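You operate a simulated robot arm through the tools that you are given. There is no shell and no other tool. Be economical: measure what you need, move in short steps, check, and stop when the job is done.

Carry out the task below with a simulated robot arm. There is one attempt and no reset: what you move stays moved.

TASK
On the window lane of the blue conveyor, make the orange chain oil can and the seal box change places.
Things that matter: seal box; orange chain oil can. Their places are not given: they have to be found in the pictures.

It is judged by the outcome, as a careful person would: the job done as asked, and still so three seconds after it is handed in. It fails if anything else is knocked over, pushed out of place, dropped, spilled or broken.

THE ROBOT
A 6-joint arm with a two-finger parallel gripper, fixed in place. Base frame: the origin is at the foot of the arm, x ahead of it, y to its left, z up; the work surface is at about z = 800. Lengths are in mm, angles in rad, forces in N, time in s.
With the tool pointing down near the work surface it reaches from about 240 to 640 mm from the base axis. Its first joint turns from -1.152 to 1.152 rad. Payload 2.7 kg.
Tool frame: the origin (TCP) lies between the finger pads and is the grasp point; the fingertips stand 23 mm ahead of it; z points along the fingers, y is the line along which they close. The gripper opens to 94 mm. The fingers are 38 mm wide and 10 mm thick; the gripper's body (54 by 96 mm) begins 39 mm behind the TCP.
Orientation is told as [roll, pitch, yaw] about the base's x, y, z axes, in that order, counted from this pose: with the fingers straight down and closing along the base's y, the tool's x points along the base's -x, its y along +y and its z along -z.

THE INTERFACE
- The arm moves only by the tool arm_command. Its argument "targets" is a list of rows, each an object of numbers (a shift or turn left out is 0, a gripper value left out holds the last): "hand": the closure, from 0 (fully open) to 1 (shut); "x", "y", "z": the shift along the tool's x, y, z in mm; "spin": the turn about the tool's z in degrees. In form: [{"hand": .., "x": .., "y": .., "z": .., "spin": ..}, ...]. A call has 1 to 20 rows; each row is the pose to reach, as a shift and turn from the pose commanded when the call began, along the tool's axes at that moment. A row lasts 0.2 s, in which the tool goes at most 50 mm and 0.15 rad; a call with a longer step from one row to the next is refused whole, and so is a gripper value outside its range. A pose out of reach is approached as far as the arm can. The call stops where the force on the tool passes 40 N (or 10 N more than at its start, if that is more) or the arm is blocked; 0.2 s more then pass. The fingers move at their own pace (about 45 mm/s each) and stop on an object; they squeeze with about 22 N. The grip force told is the motor's: it shows also when the fingers shut on nothing. Time passes only in rows, and 0.2 s behind the last, so rows that repeat a pose let the fingers close. It gives the time, the measured TCP pose, the force on the tool (base axes), the opening and the grip force at its end, in the units of the frame above (readings bear some noise), and new pictures: "show" is both (left out), scene, wrist or none.
- Cameras (640 x 400 px; columns grow to the right, rows downward): "scene" is fixed at [54.5, -416.1, 1419]; the picture's right is [0.92, -0.39, 0.00], its down [-0.17, -0.41, -0.89] and it looks along [0.35, 0.82, -0.45] (base axes); focal length 312 px, centre (320, 200). "wrist" rides on the gripper at [-39, 0, -44] in the tool frame; the picture's right is [0.00, -1.00, 0.00], its down [0.97, 0.00, -0.24] and it looks along [0.24, 0.00, 0.97] (tool axes); focal length 218 px, centre (320, 200).
- point_at(camera, pixels): for up to 12 pixels [column, row] of the newest picture of that camera ("zoom" is the newest enlarged one), the place [x, y, z] in the base frame of the surface seen there, good to about 3 mm. No time passes.
- zoom(camera, box): a new picture of the part [left, top, right, bottom] of that camera's present view, enlarged. No time passes.
- finish_job(): hands the job in; it is judged then, once.

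Work in short steps. Measure before you move; look again where a grasp or a placing could have gone wrong, and mend it. You have 80 turns and 120 pictures in all, the two below and enlarged ones among them. Open the gripper and draw the arm clear of the work before you hand the job in, unless the task says otherwise; then end with one line.

The tools are called after "Emit:" by a JSON object that holds its "name" and its "arguments". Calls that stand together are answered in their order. arm_command: Moves the arm, as the interface text tells. Its arguments: {"type":"object","properties":{"targets":{"type":"array","items":{"type":"object","properties":{"hand":{"type":"number"},"x":{"type":"number"},"y":{"type":"number"},"z":{"type":"number"},"spin":{"type":"number"}}}},"show":{"type":"string","enum":["both","scene","wrist","none"]}},"required":["targets"]} The other tools are called the same way: point_at (camera, pixels) gives the place of the surface under pixels of a picture; zoom (camera, box) takes an enlarged picture of a part of a camera's view; finish_job () hands the job in.

At the start:

```text
time: 0.0
ee_pos: [336.8, 238.6, 1081.8]
orientation: [0.001, -0.001, -0.002]
force: [-0.5, -0.1, -0.6]
finger_gap: 93.9
grasp_force: 0.0
```

scene: 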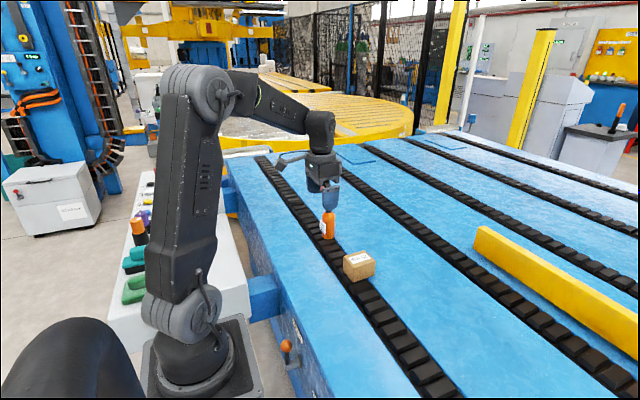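
wrist: 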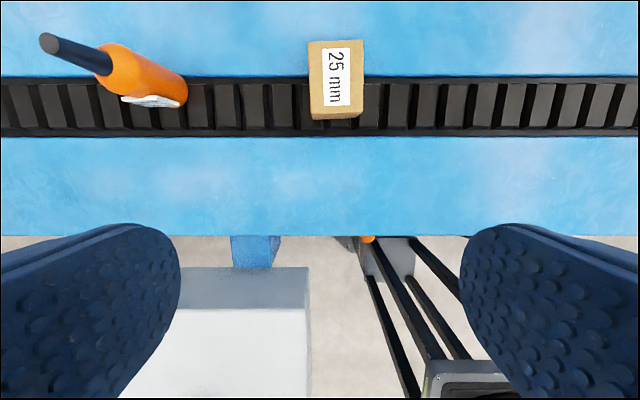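

The oil can is at about wrist (145,75) and the box at (336,80). I measure both and look closer.

Emit:
{"name": "zoom", "arguments": {"camera": "scene", "box": [240, 140, 440, 320]}}

Emit:
{"name": "point_at", "arguments": {"camera": "wrist", "pixels": [[310, 43], [362, 42], [313, 118], [362, 116], [336, 80], [60, 45], [105, 62], [140, 70], [180, 100], [160, 95], [250, 105], [250, 180]]}}

Emit:
{"name": "point_at", "arguments": {"camera": "scene", "pixels": [[328, 215], [327, 230], [327, 238], [320, 238], [335, 236], [345, 258], [375, 260], [350, 281], [372, 275], [355, 254], [328, 190], [340, 245]]}}

```text
2.22 times, centred on (340, 230) of scene
```

zoom: 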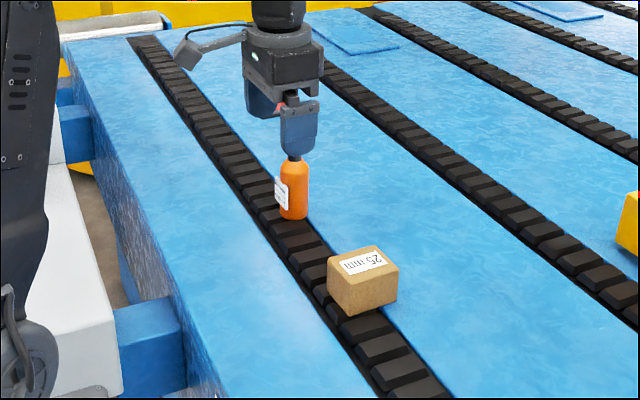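

```text
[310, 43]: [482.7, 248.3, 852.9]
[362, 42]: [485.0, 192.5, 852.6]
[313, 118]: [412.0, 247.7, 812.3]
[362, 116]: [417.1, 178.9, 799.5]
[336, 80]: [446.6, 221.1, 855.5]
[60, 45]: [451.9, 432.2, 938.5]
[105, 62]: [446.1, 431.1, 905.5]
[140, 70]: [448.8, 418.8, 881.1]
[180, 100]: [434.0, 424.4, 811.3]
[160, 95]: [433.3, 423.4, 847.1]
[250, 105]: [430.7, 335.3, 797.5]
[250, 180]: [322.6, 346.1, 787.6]
```

```text
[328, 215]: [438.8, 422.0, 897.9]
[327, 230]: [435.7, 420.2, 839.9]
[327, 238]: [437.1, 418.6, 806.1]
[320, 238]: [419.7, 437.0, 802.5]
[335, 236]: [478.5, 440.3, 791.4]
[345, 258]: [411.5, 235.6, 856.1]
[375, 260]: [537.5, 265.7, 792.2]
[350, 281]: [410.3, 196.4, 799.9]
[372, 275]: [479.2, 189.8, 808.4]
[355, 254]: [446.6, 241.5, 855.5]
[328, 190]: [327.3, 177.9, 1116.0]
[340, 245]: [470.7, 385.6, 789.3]
```

The box top is centred near (447,220) at z 855, and the can stands near (447,430) with its top at about 940. I move above the box to refine its outline.

Emit:
{"name": "arm_command", "arguments": {"targets": [{"hand": 0, "x": -30, "y": -6, "z": 15}, {"x": -60, "y": -12, "z": 30}, {"x": -90, "y": -18, "z": 50}, {"x": -90, "y": -18, "z": 80}]}}

```text
time: 1.0
ee_pos: [426.4, 221.8, 1001.9]
orientation: [0.0, -0.003, 0.0]
force: [-0.1, 0.4, 0.3]
finger_gap: 94.0
grasp_force: 0.0
```

scene: 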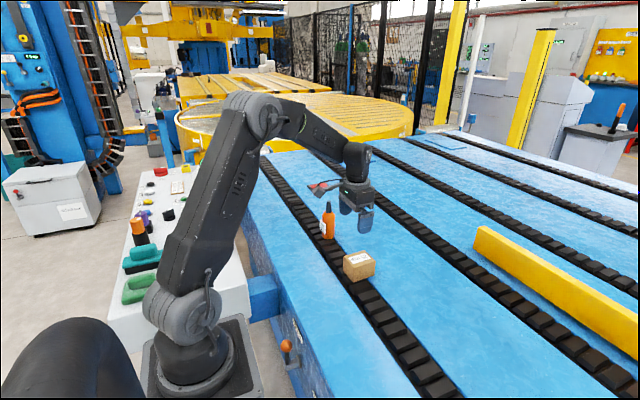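
wrist: 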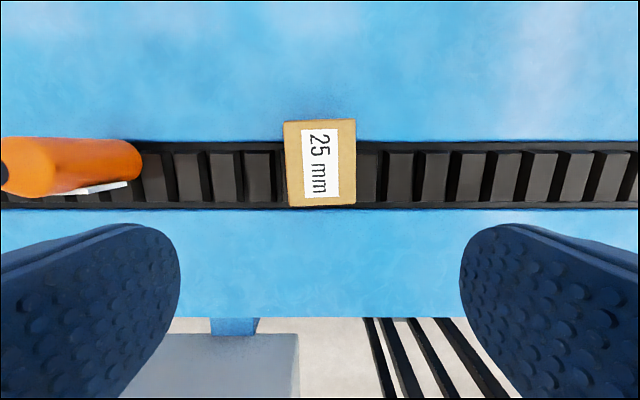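

Now I measure the box's top corners, the can's edges and the belt.

Emit:
{"name": "point_at", "arguments": {"camera": "wrist", "pixels": [[286, 124], [353, 121], [290, 205], [354, 202], [320, 163], [400, 175], [480, 175], [560, 150], [560, 202], [230, 175], [560, 139], [560, 207]]}}

Emit:
{"name": "zoom", "arguments": {"camera": "scene", "box": [290, 190, 390, 290]}}

```text
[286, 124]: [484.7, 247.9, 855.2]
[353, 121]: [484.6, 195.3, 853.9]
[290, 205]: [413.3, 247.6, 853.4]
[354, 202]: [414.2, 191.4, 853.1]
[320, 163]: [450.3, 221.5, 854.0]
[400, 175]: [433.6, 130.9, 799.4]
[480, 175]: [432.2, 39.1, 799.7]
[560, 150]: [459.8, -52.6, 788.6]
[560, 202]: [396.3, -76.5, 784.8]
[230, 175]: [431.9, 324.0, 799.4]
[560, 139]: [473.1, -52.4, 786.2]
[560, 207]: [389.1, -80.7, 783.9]
```

```text
4.00 times, centred on (340, 240) of scene
```

zoom: 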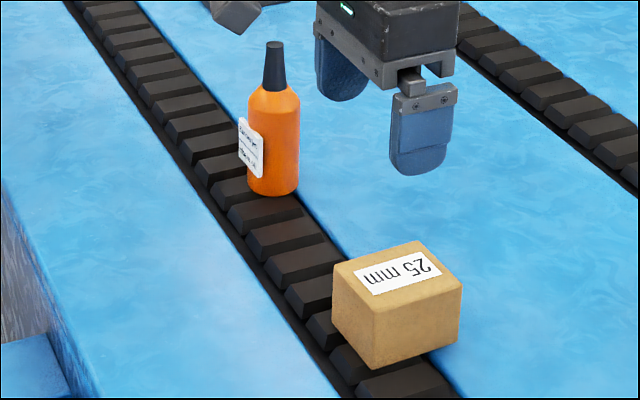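

The box is centred at about (449,220), 72 × 56, nearly square to the axes. Next I measure the can's profile from the zoom.

Emit:
{"name": "point_at", "arguments": {"camera": "zoom", "pixels": [[274, 45], [274, 60], [274, 84], [274, 92], [274, 100], [274, 110], [274, 130], [274, 160], [274, 190], [254, 140], [294, 140], [268, 115]]}}

Emit:
{"name": "point_at", "arguments": {"camera": "wrist", "pixels": [[2, 175], [30, 165], [60, 160], [100, 160], [130, 160], [140, 162], [100, 187], [60, 190], [80, 140], [120, 142], [30, 140], [30, 190]]}}

Emit:
{"name": "zoom", "arguments": {"camera": "scene", "box": [305, 195, 350, 245]}}

```text
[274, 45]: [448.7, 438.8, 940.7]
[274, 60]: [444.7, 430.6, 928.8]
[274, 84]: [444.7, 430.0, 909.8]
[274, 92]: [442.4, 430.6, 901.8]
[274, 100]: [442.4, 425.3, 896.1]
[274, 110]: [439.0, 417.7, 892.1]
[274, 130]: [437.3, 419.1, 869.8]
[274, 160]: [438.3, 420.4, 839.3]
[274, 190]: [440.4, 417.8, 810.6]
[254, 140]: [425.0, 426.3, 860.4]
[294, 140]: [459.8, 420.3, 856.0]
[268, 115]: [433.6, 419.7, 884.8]
```

```text
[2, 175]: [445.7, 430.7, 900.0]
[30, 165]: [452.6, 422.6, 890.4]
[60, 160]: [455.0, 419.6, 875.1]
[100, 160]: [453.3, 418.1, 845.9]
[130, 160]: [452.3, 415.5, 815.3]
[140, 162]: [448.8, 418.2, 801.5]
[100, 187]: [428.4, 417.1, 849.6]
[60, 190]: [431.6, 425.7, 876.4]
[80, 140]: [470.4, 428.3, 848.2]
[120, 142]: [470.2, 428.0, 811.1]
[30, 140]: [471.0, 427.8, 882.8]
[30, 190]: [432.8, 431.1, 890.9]
```

```text
8.00 times, centred on (328, 220) of scene
```

zoom: 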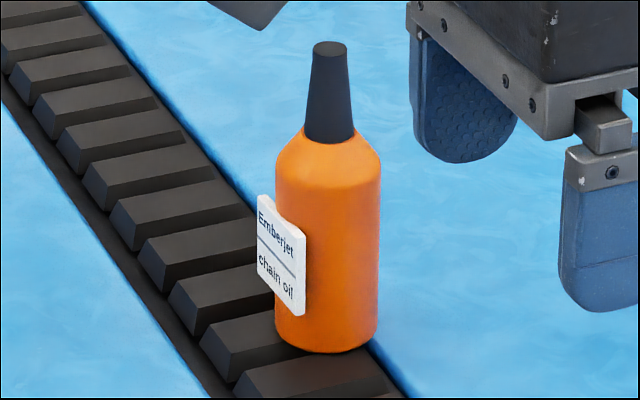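

The can's axis is about (448.5,438). Its body runs up to z≈890 and its nozzle top is at 940. I grasp the box first, for parking it down the lane at y≈70.

Emit:
{"name": "arm_command", "arguments": {"targets": [{"hand": 0, "x": -23, "z": 30}, {"x": -23, "z": 70}, {"x": -23, "z": 105}, {"x": -23, "z": 135}, {"x": -23, "z": 155}, {"x": -23, "z": 170}, {"x": -23, "z": 170}]}}

```text
time: 2.6
ee_pos: [450.0, 220.8, 832.0]
orientation: [0.0, -0.001, -0.002]
force: [-1.0, -0.1, -0.4]
finger_gap: 94.0
grasp_force: 0.0
```

scene: 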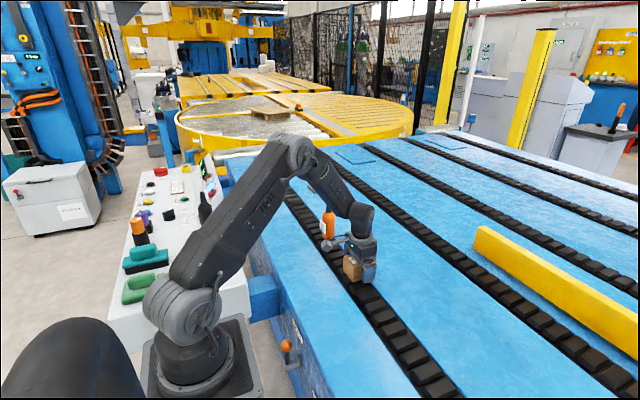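
wrist: 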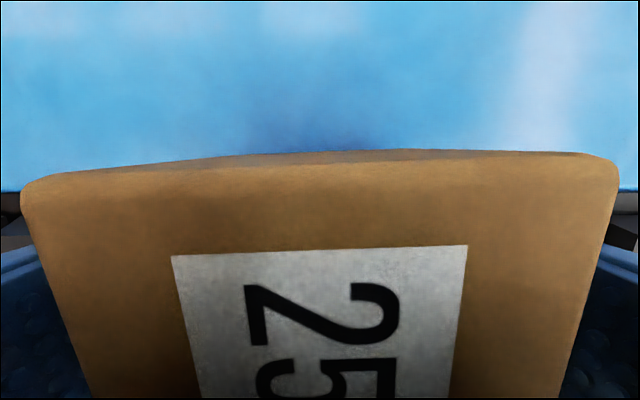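

The fingers straddle the box. I close and lift slightly.

Emit:
{"name": "arm_command", "arguments": {"targets": [{"hand": 1}, {"hand": 1}, {"hand": 1}, {"hand": 1}, {"hand": 1}, {"hand": 1, "z": -10}, {"hand": 1, "z": -30}, {"hand": 1, "z": -50}]}}

```text
time: 4.4
ee_pos: [450.4, 221.4, 882.4]
orientation: [0.001, 0.001, -0.003]
force: [-0.3, 0.7, -3.6]
finger_gap: 62.1
grasp_force: 21.8
```

scene: 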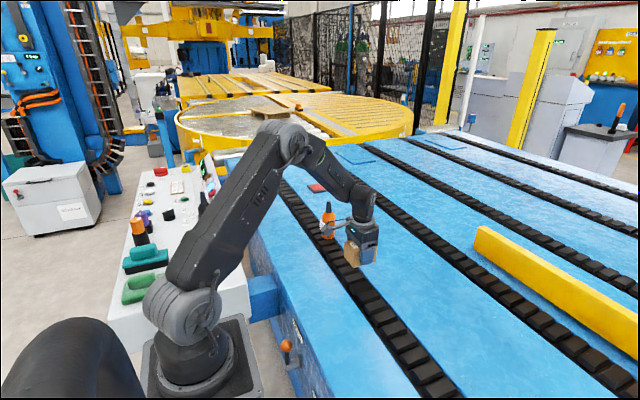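
wrist: 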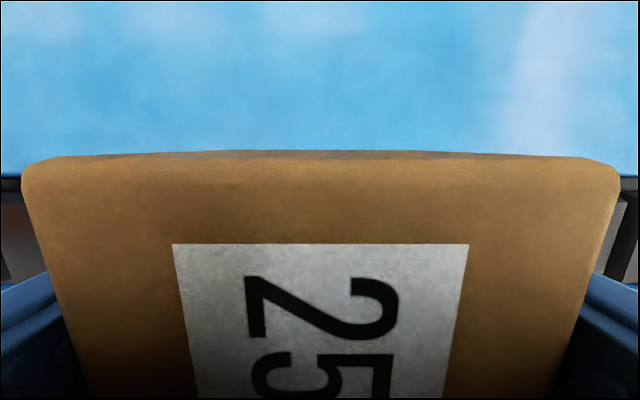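

The box is held (gap 62). I park it at y≈71.

Emit:
{"name": "arm_command", "arguments": {"targets": [{"y": -20}, {"y": -50}, {"y": -85}, {"y": -115}, {"y": -140}, {"y": -150}, {"y": -150, "z": 25}, {"y": -150, "z": 42}, {"y": -150, "z": 49}, {"y": -150, "z": 49}]}}

```text
time: 6.6
ee_pos: [451.6, 70.6, 834.9]
orientation: [0.001, 0.0, -0.002]
force: [-0.3, -0.1, -3.0]
finger_gap: 62.0
grasp_force: 22.1
```

scene: 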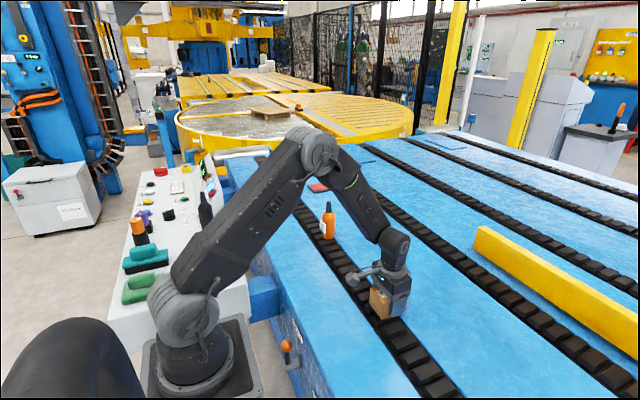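
wrist: 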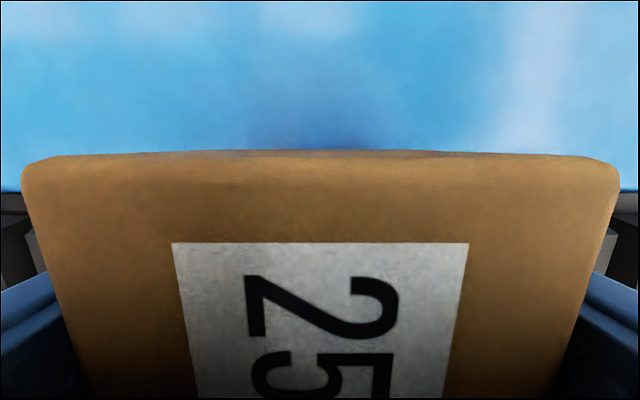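

It reads 834.9, about 3 mm above the seat height. I lower the last few mm, release and rise.

Emit:
{"name": "arm_command", "arguments": {"targets": [{"z": 1}, {"z": 2}, {"z": 2.5}, {"z": 2.5}], "show": "none"}}

```text
time: 7.6
ee_pos: [450.8, 70.7, 831.6]
orientation: [0.0, -0.003, -0.002]
force: [-8.0, -4.0, 23.6]
finger_gap: 62.1
grasp_force: 21.9
```

It is in contact (Fz 24 N). I release and rise straight up.

Emit:
{"name": "arm_command", "arguments": {"targets": [{"hand": 1, "z": -1}, {"hand": 0, "z": -1}, {"hand": 0, "z": -1}, {"hand": 0, "z": -1}, {"hand": 0, "z": -15}, {"hand": 0, "z": -50}, {"hand": 0, "z": -95}, {"hand": 0, "z": -140}, {"hand": 0, "z": -170}]}}

```text
time: 9.6
ee_pos: [448.4, 67.9, 998.4]
orientation: [0.0, 0.001, -0.002]
force: [-0.5, 0.3, -1.0]
finger_gap: 94.0
grasp_force: 0.2
```

scene: 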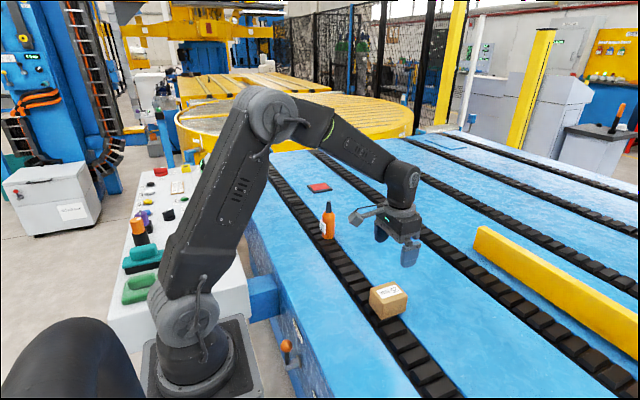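
wrist: 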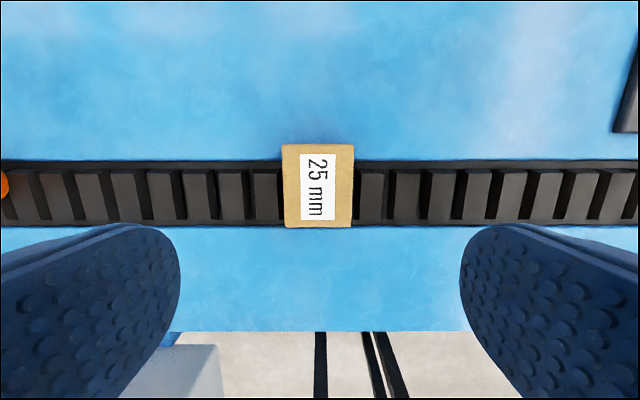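

The box is parked upright. Now I move to view the can from above, staying well over its top.

Emit:
{"name": "arm_command", "arguments": {"targets": [{"hand": 0, "x": 5, "y": 20, "z": -10}, {"x": 10, "y": 60, "z": -22}, {"x": 14, "y": 100, "z": -22}, {"x": 18, "y": 145, "z": -22}, {"x": 22, "y": 190, "z": -22}, {"x": 26, "y": 235, "z": -22}, {"x": 30, "y": 280, "z": -22}, {"x": 34, "y": 320, "z": -22}, {"x": 36, "y": 350, "z": -22}, {"x": 36, "y": 370, "z": -22}, {"x": 36, "y": 370, "z": -22}]}}

```text
time: 12.0
ee_pos: [412.4, 440.0, 1021.7]
orientation: [0.0, -0.001, -0.003]
force: [-0.3, 0.5, -0.7]
finger_gap: 94.1
grasp_force: 0.1
```

scene: 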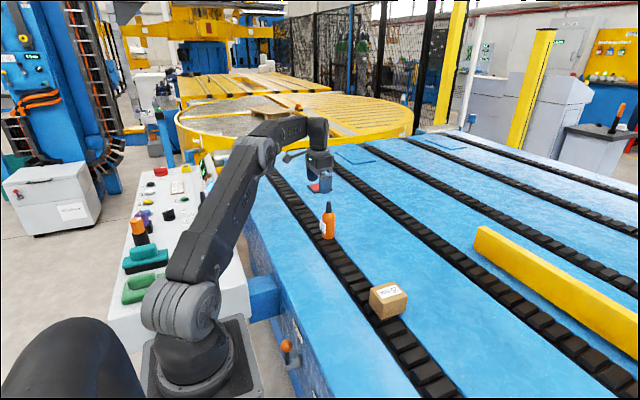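
wrist: 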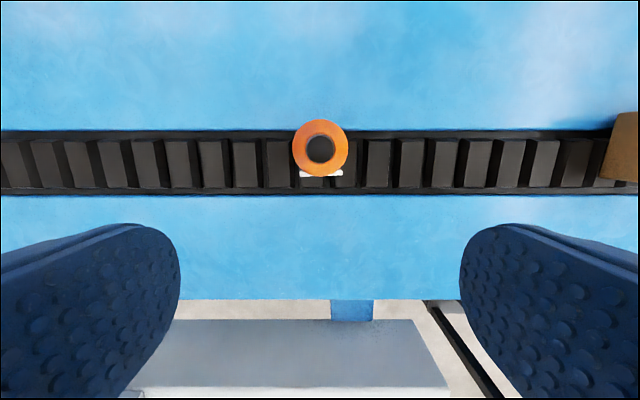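

The can is straight under the camera, with its nozzle at wrist (321,149). I measure it.

Emit:
{"name": "point_at", "arguments": {"camera": "wrist", "pixels": [[321, 149], [321, 143], [321, 155], [315, 149], [327, 149], [293, 148], [347, 148], [320, 122], [320, 174], [302, 149], [340, 149], [320, 128]]}}

Emit:
{"name": "zoom", "arguments": {"camera": "wrist", "box": [270, 110, 370, 190]}}

Emit:
{"name": "point_at", "arguments": {"camera": "scene", "pixels": [[328, 203], [328, 206], [313, 188], [330, 187]]}}

```text
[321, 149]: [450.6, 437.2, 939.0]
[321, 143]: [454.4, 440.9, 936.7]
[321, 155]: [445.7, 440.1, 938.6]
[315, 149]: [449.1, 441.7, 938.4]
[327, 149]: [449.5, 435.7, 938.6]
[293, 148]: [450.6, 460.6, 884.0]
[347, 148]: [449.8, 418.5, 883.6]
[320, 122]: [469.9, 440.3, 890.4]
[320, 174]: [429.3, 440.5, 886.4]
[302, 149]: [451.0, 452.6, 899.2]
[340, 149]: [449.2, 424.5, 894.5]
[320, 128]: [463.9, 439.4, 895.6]
```

```text
5.00 times, centred on (320, 150) of wrist
```

zoom: 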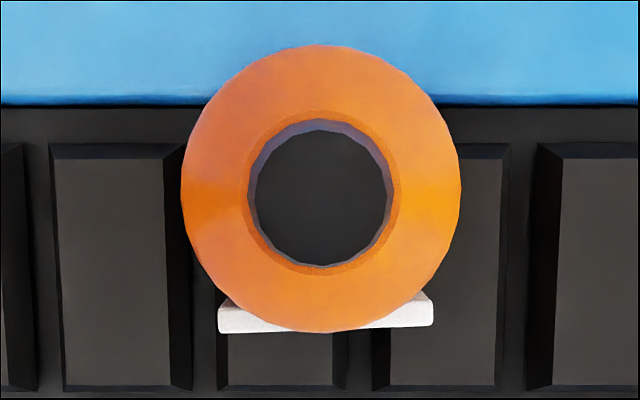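

```text
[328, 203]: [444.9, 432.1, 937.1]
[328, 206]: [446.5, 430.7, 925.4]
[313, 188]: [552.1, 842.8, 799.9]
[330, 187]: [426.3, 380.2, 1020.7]
```

The can's axis is (450,439.5), its top z≈938.5 and the body shoulder z≈887. I descend to TCP ≈902, which leaves about 2–3 mm between the palm and the nozzle.

Emit:
{"name": "arm_command", "arguments": {"targets": [{"hand": 0, "x": -20}, {"x": -37.6}, {"x": -37.6, "z": 35}, {"x": -37.6, "z": 70}, {"x": -37.6, "z": 95}, {"x": -37.6, "z": 110}, {"x": -37.6, "z": 116}, {"x": -37.6, "z": 116}]}}

```text
time: 13.8
ee_pos: [451.0, 439.6, 904.6]
orientation: [0.0, -0.002, -0.002]
force: [0.7, 0.2, 0.5]
finger_gap: 94.1
grasp_force: 0.0
out of reach, approached as far as the arm can: row 2
```

scene: 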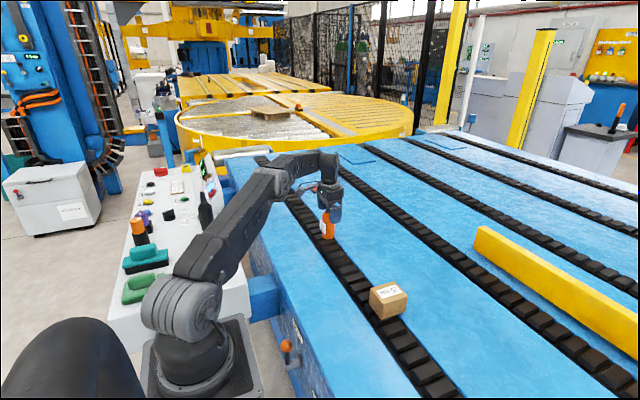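
wrist: 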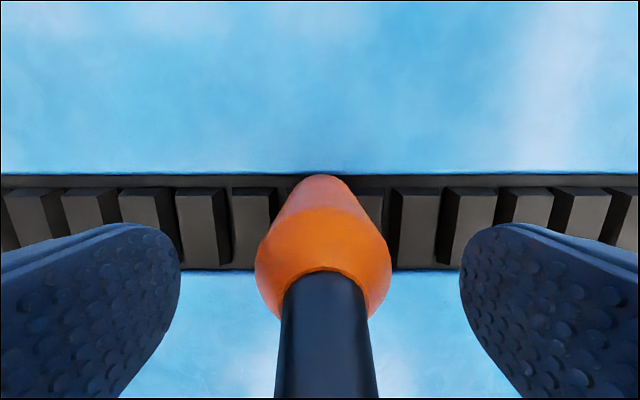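

It is centred and free of contact. I go down 3 mm more and close.

Emit:
{"name": "arm_command", "arguments": {"targets": [{"hand": 0, "z": 1.5}, {"hand": 0, "z": 3}, {"hand": 0, "z": 3}], "show": "none"}}

Emit:
{"name": "arm_command", "arguments": {"targets": [{"hand": 1}, {"hand": 1}, {"hand": 1}, {"hand": 1}, {"hand": 1}, {"hand": 1}]}}

```text
time: 14.6
ee_pos: [452.5, 440.7, 902.7]
orientation: [-0.001, -0.002, -0.002]
force: [-0.3, 0.1, -0.7]
finger_gap: 94.1
grasp_force: 0.1
```

```text
time: 16.0
ee_pos: [452.6, 439.9, 902.4]
orientation: [0.0, -0.002, -0.002]
force: [0.3, -0.7, 0.4]
finger_gap: 44.5
grasp_force: 22.0
```

scene: 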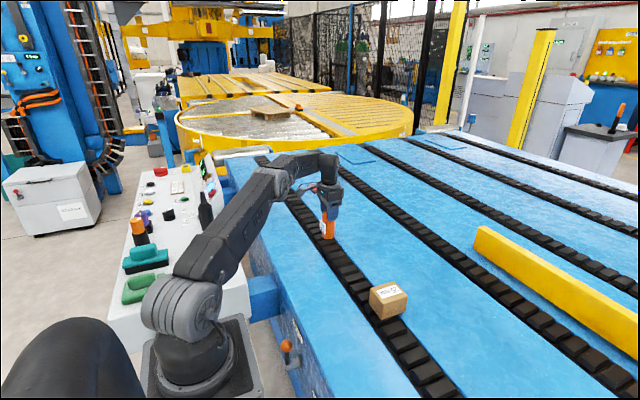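
wrist: 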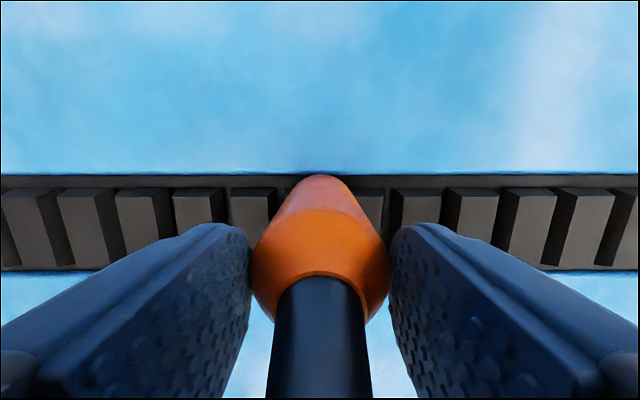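

Gap 44.5 means the pads hold the full body width. I lift a little and check.

Emit:
{"name": "arm_command", "arguments": {"targets": [{"hand": 1, "z": -3}, {"z": -9}, {"z": -17}, {"z": -25}, {"z": -25}]}}

Emit:
{"name": "zoom", "arguments": {"camera": "scene", "box": [280, 160, 380, 260]}}

```text
time: 17.2
ee_pos: [451.4, 440.5, 928.5]
orientation: [-0.001, -0.002, -0.001]
force: [-0.7, -0.7, -2.0]
finger_gap: 44.8
grasp_force: 22.0
```

scene: 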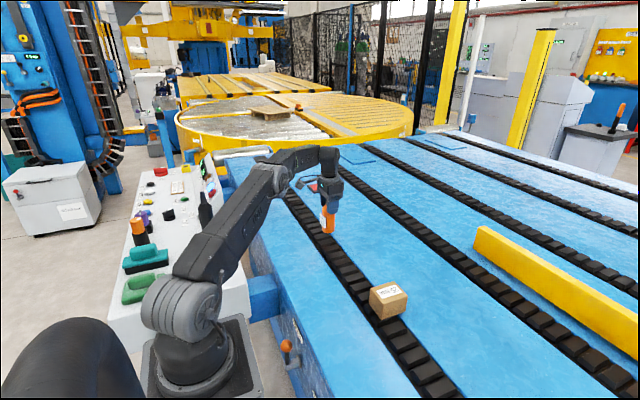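
wrist: 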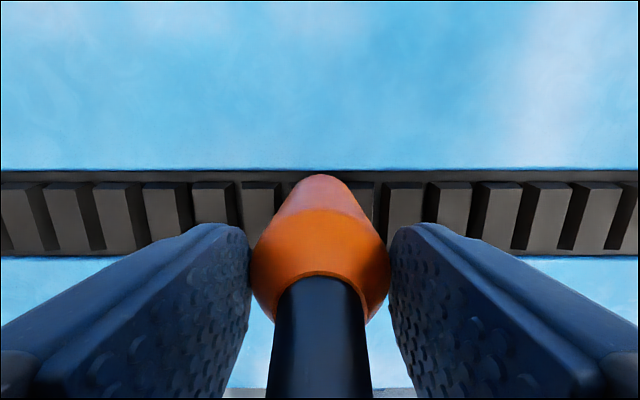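

```text
4.00 times, centred on (330, 210) of scene
```

zoom: 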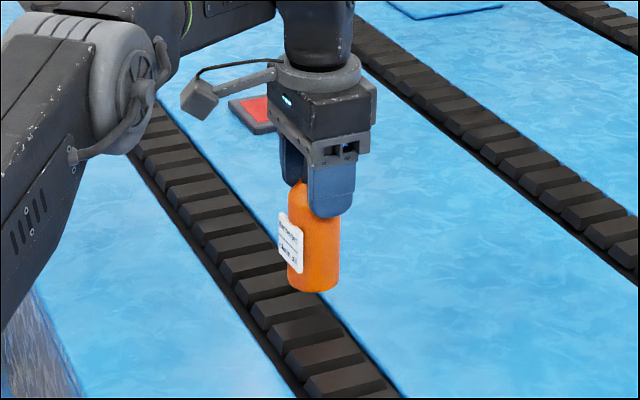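

It is held upright. I carry it along the lane to y≈220, slowly.

Emit:
{"name": "arm_command", "arguments": {"targets": [{"hand": 1, "y": -8}, {"y": -22}, {"y": -42}, {"y": -64}, {"y": -86}, {"y": -108}, {"y": -130}, {"y": -152}, {"y": -174}, {"y": -194}, {"y": -209}, {"y": -217}, {"y": -220}, {"y": -220}, {"y": -220, "z": 10}, {"y": -220, "z": 18}, {"y": -220, "z": 22}, {"y": -220, "z": 22}]}}

Emit:
{"name": "zoom", "arguments": {"camera": "scene", "box": [310, 200, 410, 300]}}

```text
time: 21.0
ee_pos: [452.3, 220.9, 906.3]
orientation: [-0.001, 0.001, -0.001]
force: [0.2, -0.2, -2.3]
finger_gap: 44.5
grasp_force: 22.0
```

scene: 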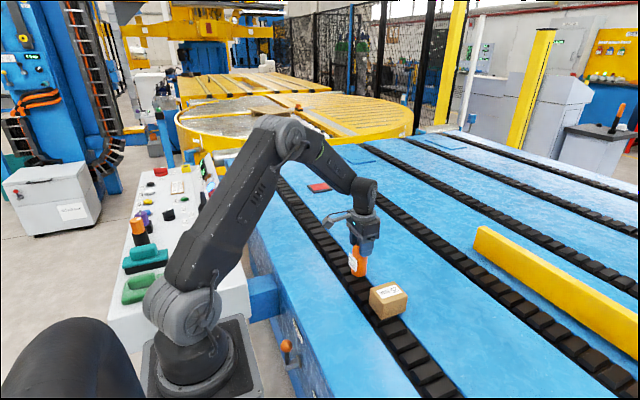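
wrist: 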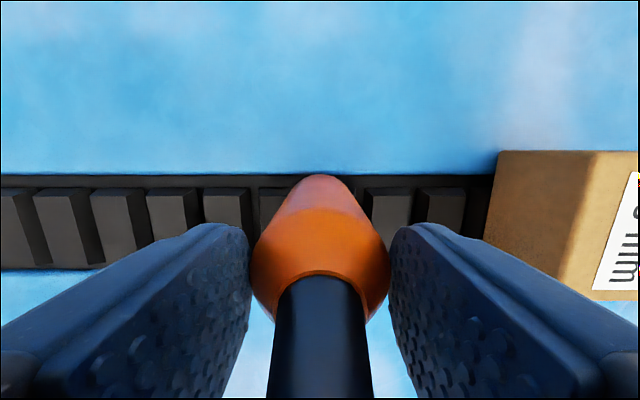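

```text
4.00 times, centred on (360, 250) of scene
```

zoom: 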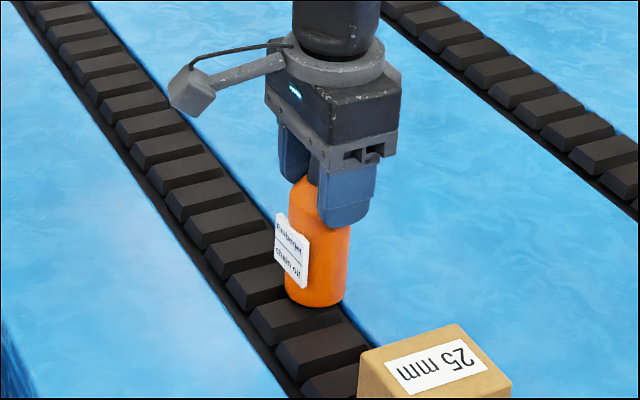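

The can hangs about 3 mm over the slats and the box is clear. I lower until contact.

Emit:
{"name": "arm_command", "arguments": {"targets": [{"hand": 1, "z": 1}, {"z": 2}, {"z": 3}, {"z": 3.3}, {"z": 3.3}], "show": "none"}}

```text
time: 22.2
ee_pos: [452.2, 220.9, 902.1]
orientation: [0.0, -0.002, -0.001]
force: [-1.3, -0.3, 0.7]
finger_gap: 44.6
grasp_force: 22.0
```

Fz went from −2.3 to +0.7, so it is just seated. I press 0.4 mm, release, wait, then rise straight up.

Emit:
{"name": "arm_command", "arguments": {"targets": [{"hand": 1, "z": 0.4}, {"hand": 0, "z": 0.4}, {"hand": 0, "z": 0.4}, {"hand": 0, "z": 0.4}, {"hand": 0, "z": 0.4}, {"hand": 0, "z": -10}, {"hand": 0, "z": -35}, {"hand": 0, "z": -75}, {"hand": 0, "z": -100}, {"hand": 0, "z": -100}]}}

Emit:
{"name": "zoom", "arguments": {"camera": "scene", "box": [310, 200, 410, 300]}}

```text
time: 24.4
ee_pos: [451.0, 220.1, 1003.8]
orientation: [-0.001, -0.002, -0.001]
force: [0.0, -1.2, 0.1]
finger_gap: 93.8
grasp_force: 0.1
```

scene: 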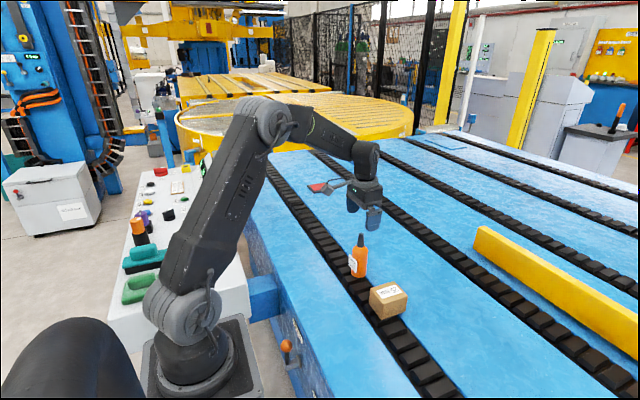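
wrist: 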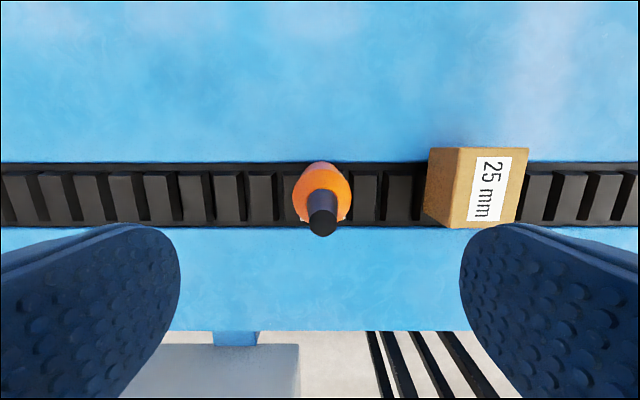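

```text
4.00 times, centred on (360, 250) of scene
```

zoom: 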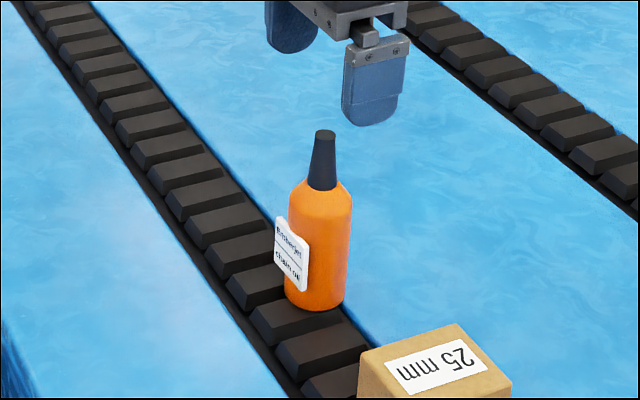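

The can stands upright at the box's old place. Now I go back over the box and descend.

Emit:
{"name": "arm_command", "arguments": {"targets": [{"hand": 0, "y": -30}, {"y": -75}, {"y": -120}, {"y": -150}, {"x": 1, "y": -150, "z": 40}, {"x": 1, "y": -150, "z": 85}, {"x": 1, "y": -150, "z": 125}, {"x": 1, "y": -150, "z": 150}, {"x": 1, "y": -150, "z": 165}, {"x": 1, "y": -150, "z": 171}, {"x": 1, "y": -150, "z": 171}]}}

```text
time: 26.8
ee_pos: [450.5, 70.6, 833.5]
orientation: [0.001, -0.004, -0.003]
force: [-0.3, 0.3, 0.2]
finger_gap: 93.9
grasp_force: 0.0
```

scene: 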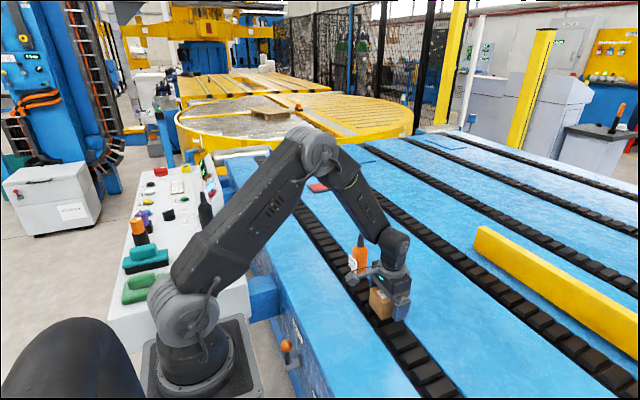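
wrist: 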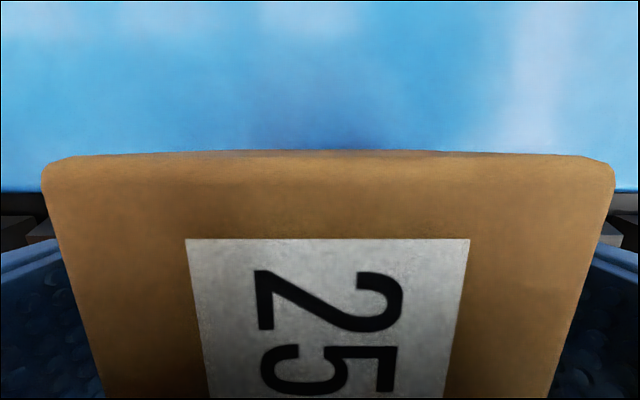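

The box is between the fingers. I close and lift high, so that it passes above the can (top 939).

Emit:
{"name": "arm_command", "arguments": {"targets": [{"hand": 1}, {"hand": 1}, {"hand": 1}, {"hand": 1}, {"hand": 1}, {"hand": 1, "z": -10}, {"z": -35}, {"z": -70}, {"z": -105}, {"z": -140}, {"z": -165}, {"z": -178}, {"z": -178}]}}

```text
time: 29.6
ee_pos: [448.9, 69.5, 1009.7]
orientation: [0.001, -0.002, -0.002]
force: [0.0, -0.4, -4.0]
finger_gap: 62.0
grasp_force: 22.2
```

scene: 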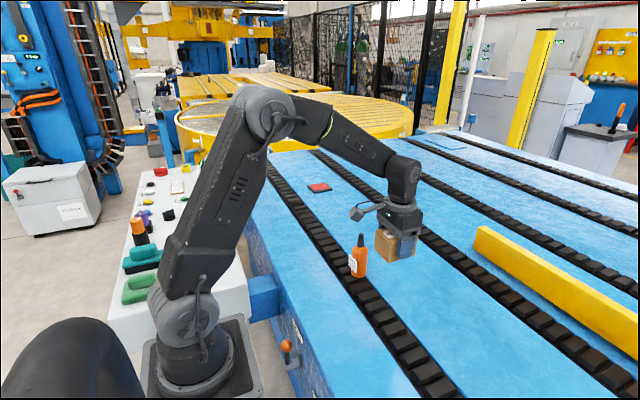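
wrist: 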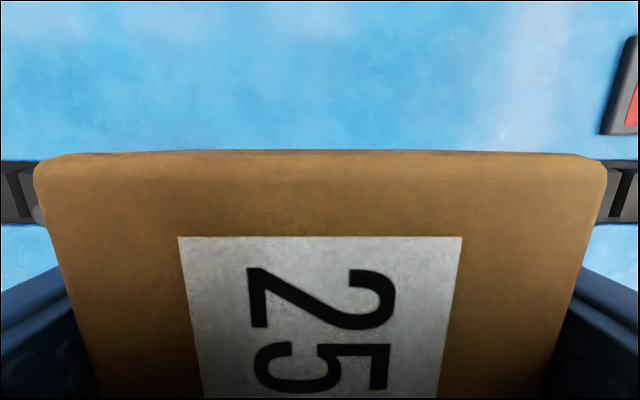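

The box bottom is at about z 976, well over the can. I traverse to y≈325.

Emit:
{"name": "arm_command", "arguments": {"targets": [{"hand": 1, "y": 12}, {"y": 40}, {"y": 75}, {"y": 110}, {"y": 145}, {"y": 180}, {"y": 212}, {"y": 240}, {"y": 254}, {"y": 256}, {"y": 256}]}}

```text
time: 32.0
ee_pos: [450.7, 326.4, 1009.4]
orientation: [0.001, -0.003, -0.002]
force: [0.4, -0.1, -3.6]
finger_gap: 62.0
grasp_force: 21.6
```

scene: 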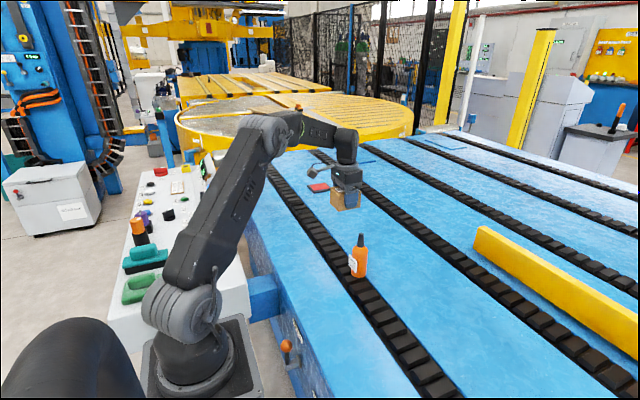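
wrist: 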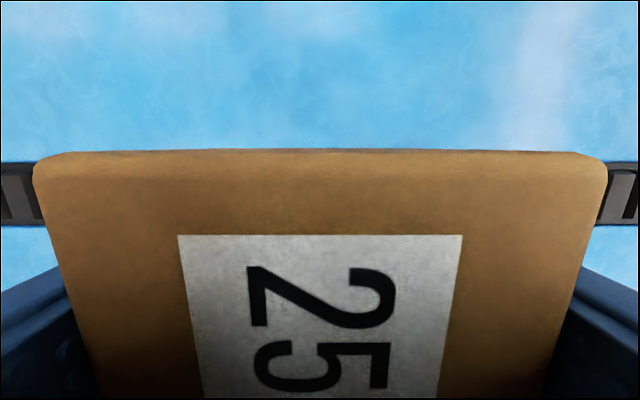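

It is past the can. I descend while moving on to y≈439 and stop just above the slats.

Emit:
{"name": "arm_command", "arguments": {"targets": [{"hand": 1, "y": 15, "z": 15}, {"y": 40, "z": 40}, {"y": 65, "z": 70}, {"y": 90, "z": 100}, {"y": 105, "z": 125}, {"y": 112, "z": 145}, {"y": 113, "z": 160}, {"y": 113, "z": 170}, {"y": 113, "z": 172}, {"y": 113, "z": 172}]}}

Emit:
{"name": "zoom", "arguments": {"camera": "scene", "box": [280, 170, 400, 290]}}

```text
time: 34.2
ee_pos: [451.4, 439.4, 837.0]
orientation: [0.002, -0.001, -0.002]
force: [0.5, 0.4, -3.1]
finger_gap: 61.8
grasp_force: 21.9
```

scene: 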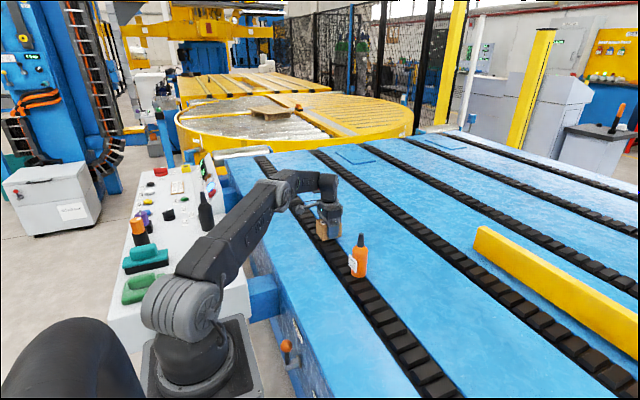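
wrist: 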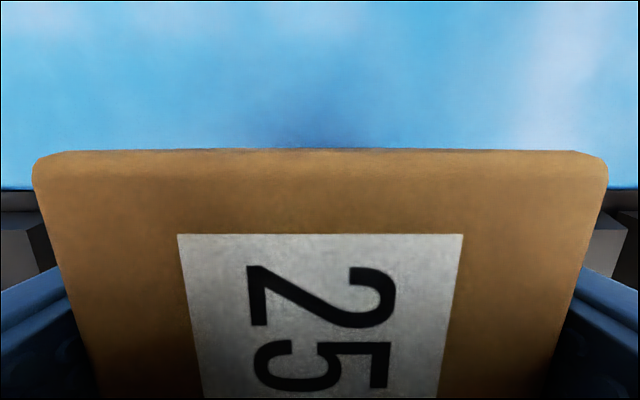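

```text
3.33 times, centred on (340, 230) of scene
```

zoom: 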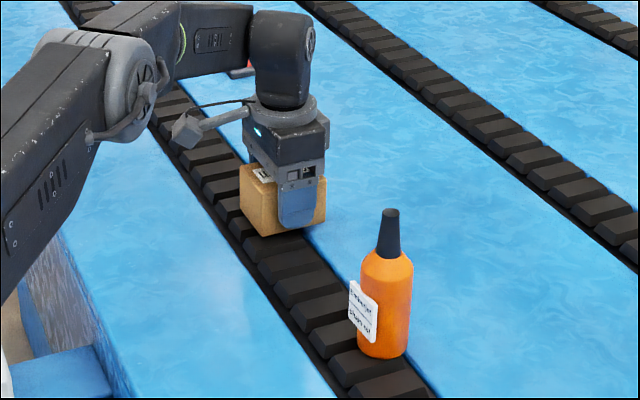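

The box is over the can's old place, about 3–4 mm high. I lower to contact.

Emit:
{"name": "arm_command", "arguments": {"targets": [{"hand": 1, "z": 1.5}, {"z": 2.5}, {"z": 3.3}, {"z": 3.3}], "show": "none"}}

```text
time: 35.2
ee_pos: [450.6, 439.4, 834.4]
orientation: [0.001, 0.0, -0.003]
force: [0.6, 0.7, -3.4]
finger_gap: 61.7
grasp_force: 21.6
```

Emit:
{"name": "arm_command", "arguments": {"targets": [{"hand": 1, "z": 0.8}, {"z": 1.4}, {"z": 1.4}], "show": "none"}}

```text
time: 36.0
ee_pos: [449.8, 439.3, 833.2]
orientation: [-0.001, -0.001, -0.001]
force: [-0.3, -0.2, -3.0]
finger_gap: 61.9
grasp_force: 21.9
```

Still hanging (Fz −3), so I go a little further.

Emit:
{"name": "arm_command", "arguments": {"targets": [{"hand": 1, "z": 0.6}, {"z": 1.2}, {"z": 1.2}], "show": "none"}}

```text
time: 36.8
ee_pos: [451.0, 439.3, 833.4]
orientation: [0.002, -0.001, -0.001]
force: [-0.6, 0.8, 4.5]
finger_gap: 61.8
grasp_force: 21.5
```

It is seated (Fz +4.5). I release and rise straight up, then draw back.

Emit:
{"name": "arm_command", "arguments": {"targets": [{"hand": 0}, {"hand": 0}, {"hand": 0}, {"hand": 0}, {"hand": 0, "z": -12}, {"hand": 0, "z": -40}, {"hand": 0, "z": -80}, {"hand": 0, "z": -120}, {"x": 20, "z": -160}, {"x": 50, "z": -190}, {"x": 80, "y": -10, "z": -215}, {"x": 110, "y": -20, "z": -235}, {"x": 130, "y": -30, "z": -240}, {"x": 130, "y": -30, "z": -240}]}}

Emit:
{"name": "zoom", "arguments": {"camera": "scene", "box": [280, 170, 400, 290]}}

```text
time: 39.8
ee_pos: [321.0, 409.4, 1071.4]
orientation: [0.002, -0.002, -0.002]
force: [0.1, -0.5, -0.1]
finger_gap: 93.9
grasp_force: 0.1
```

scene: 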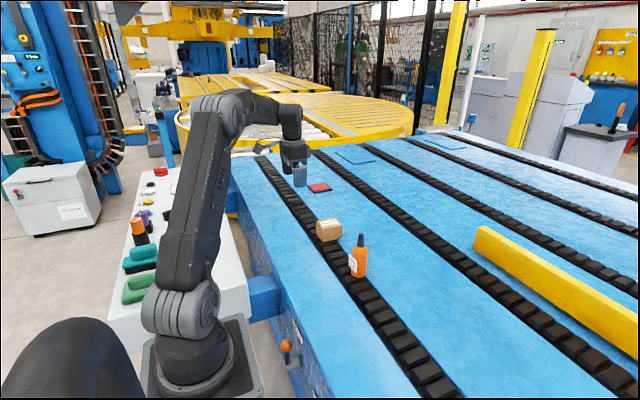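
wrist: 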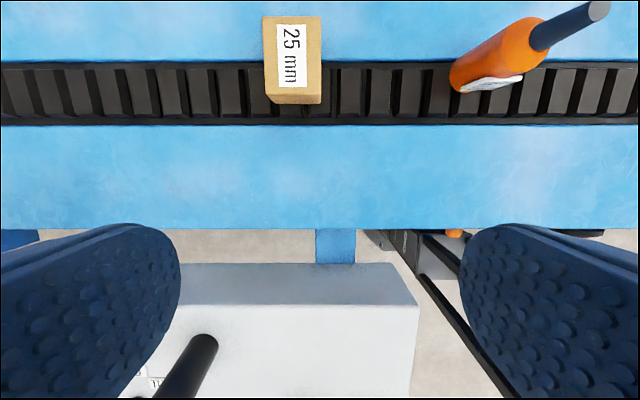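

```text
3.33 times, centred on (340, 230) of scene
```

zoom: 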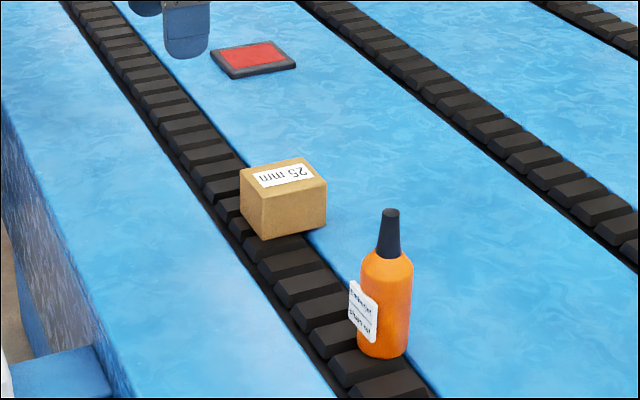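

Both stand upright in each other's places. I check the final positions.

Emit:
{"name": "point_at", "arguments": {"camera": "wrist", "pixels": [[266, 20], [318, 18], [268, 94], [319, 94], [598, 10]]}}

```text
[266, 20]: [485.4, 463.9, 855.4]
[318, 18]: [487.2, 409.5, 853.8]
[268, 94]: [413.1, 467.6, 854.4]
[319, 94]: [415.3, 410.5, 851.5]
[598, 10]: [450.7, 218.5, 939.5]
```

The box is centred at (450,438) and the can at (450,219), so they have changed places. I hand the job in.

Emit:
{"name": "finish_job", "arguments": {}}

```text
The job is handed in.
```

The orange chain oil can and the seal box have changed places on the window lane; both stand upright, the gripper is open and the arm is clear.
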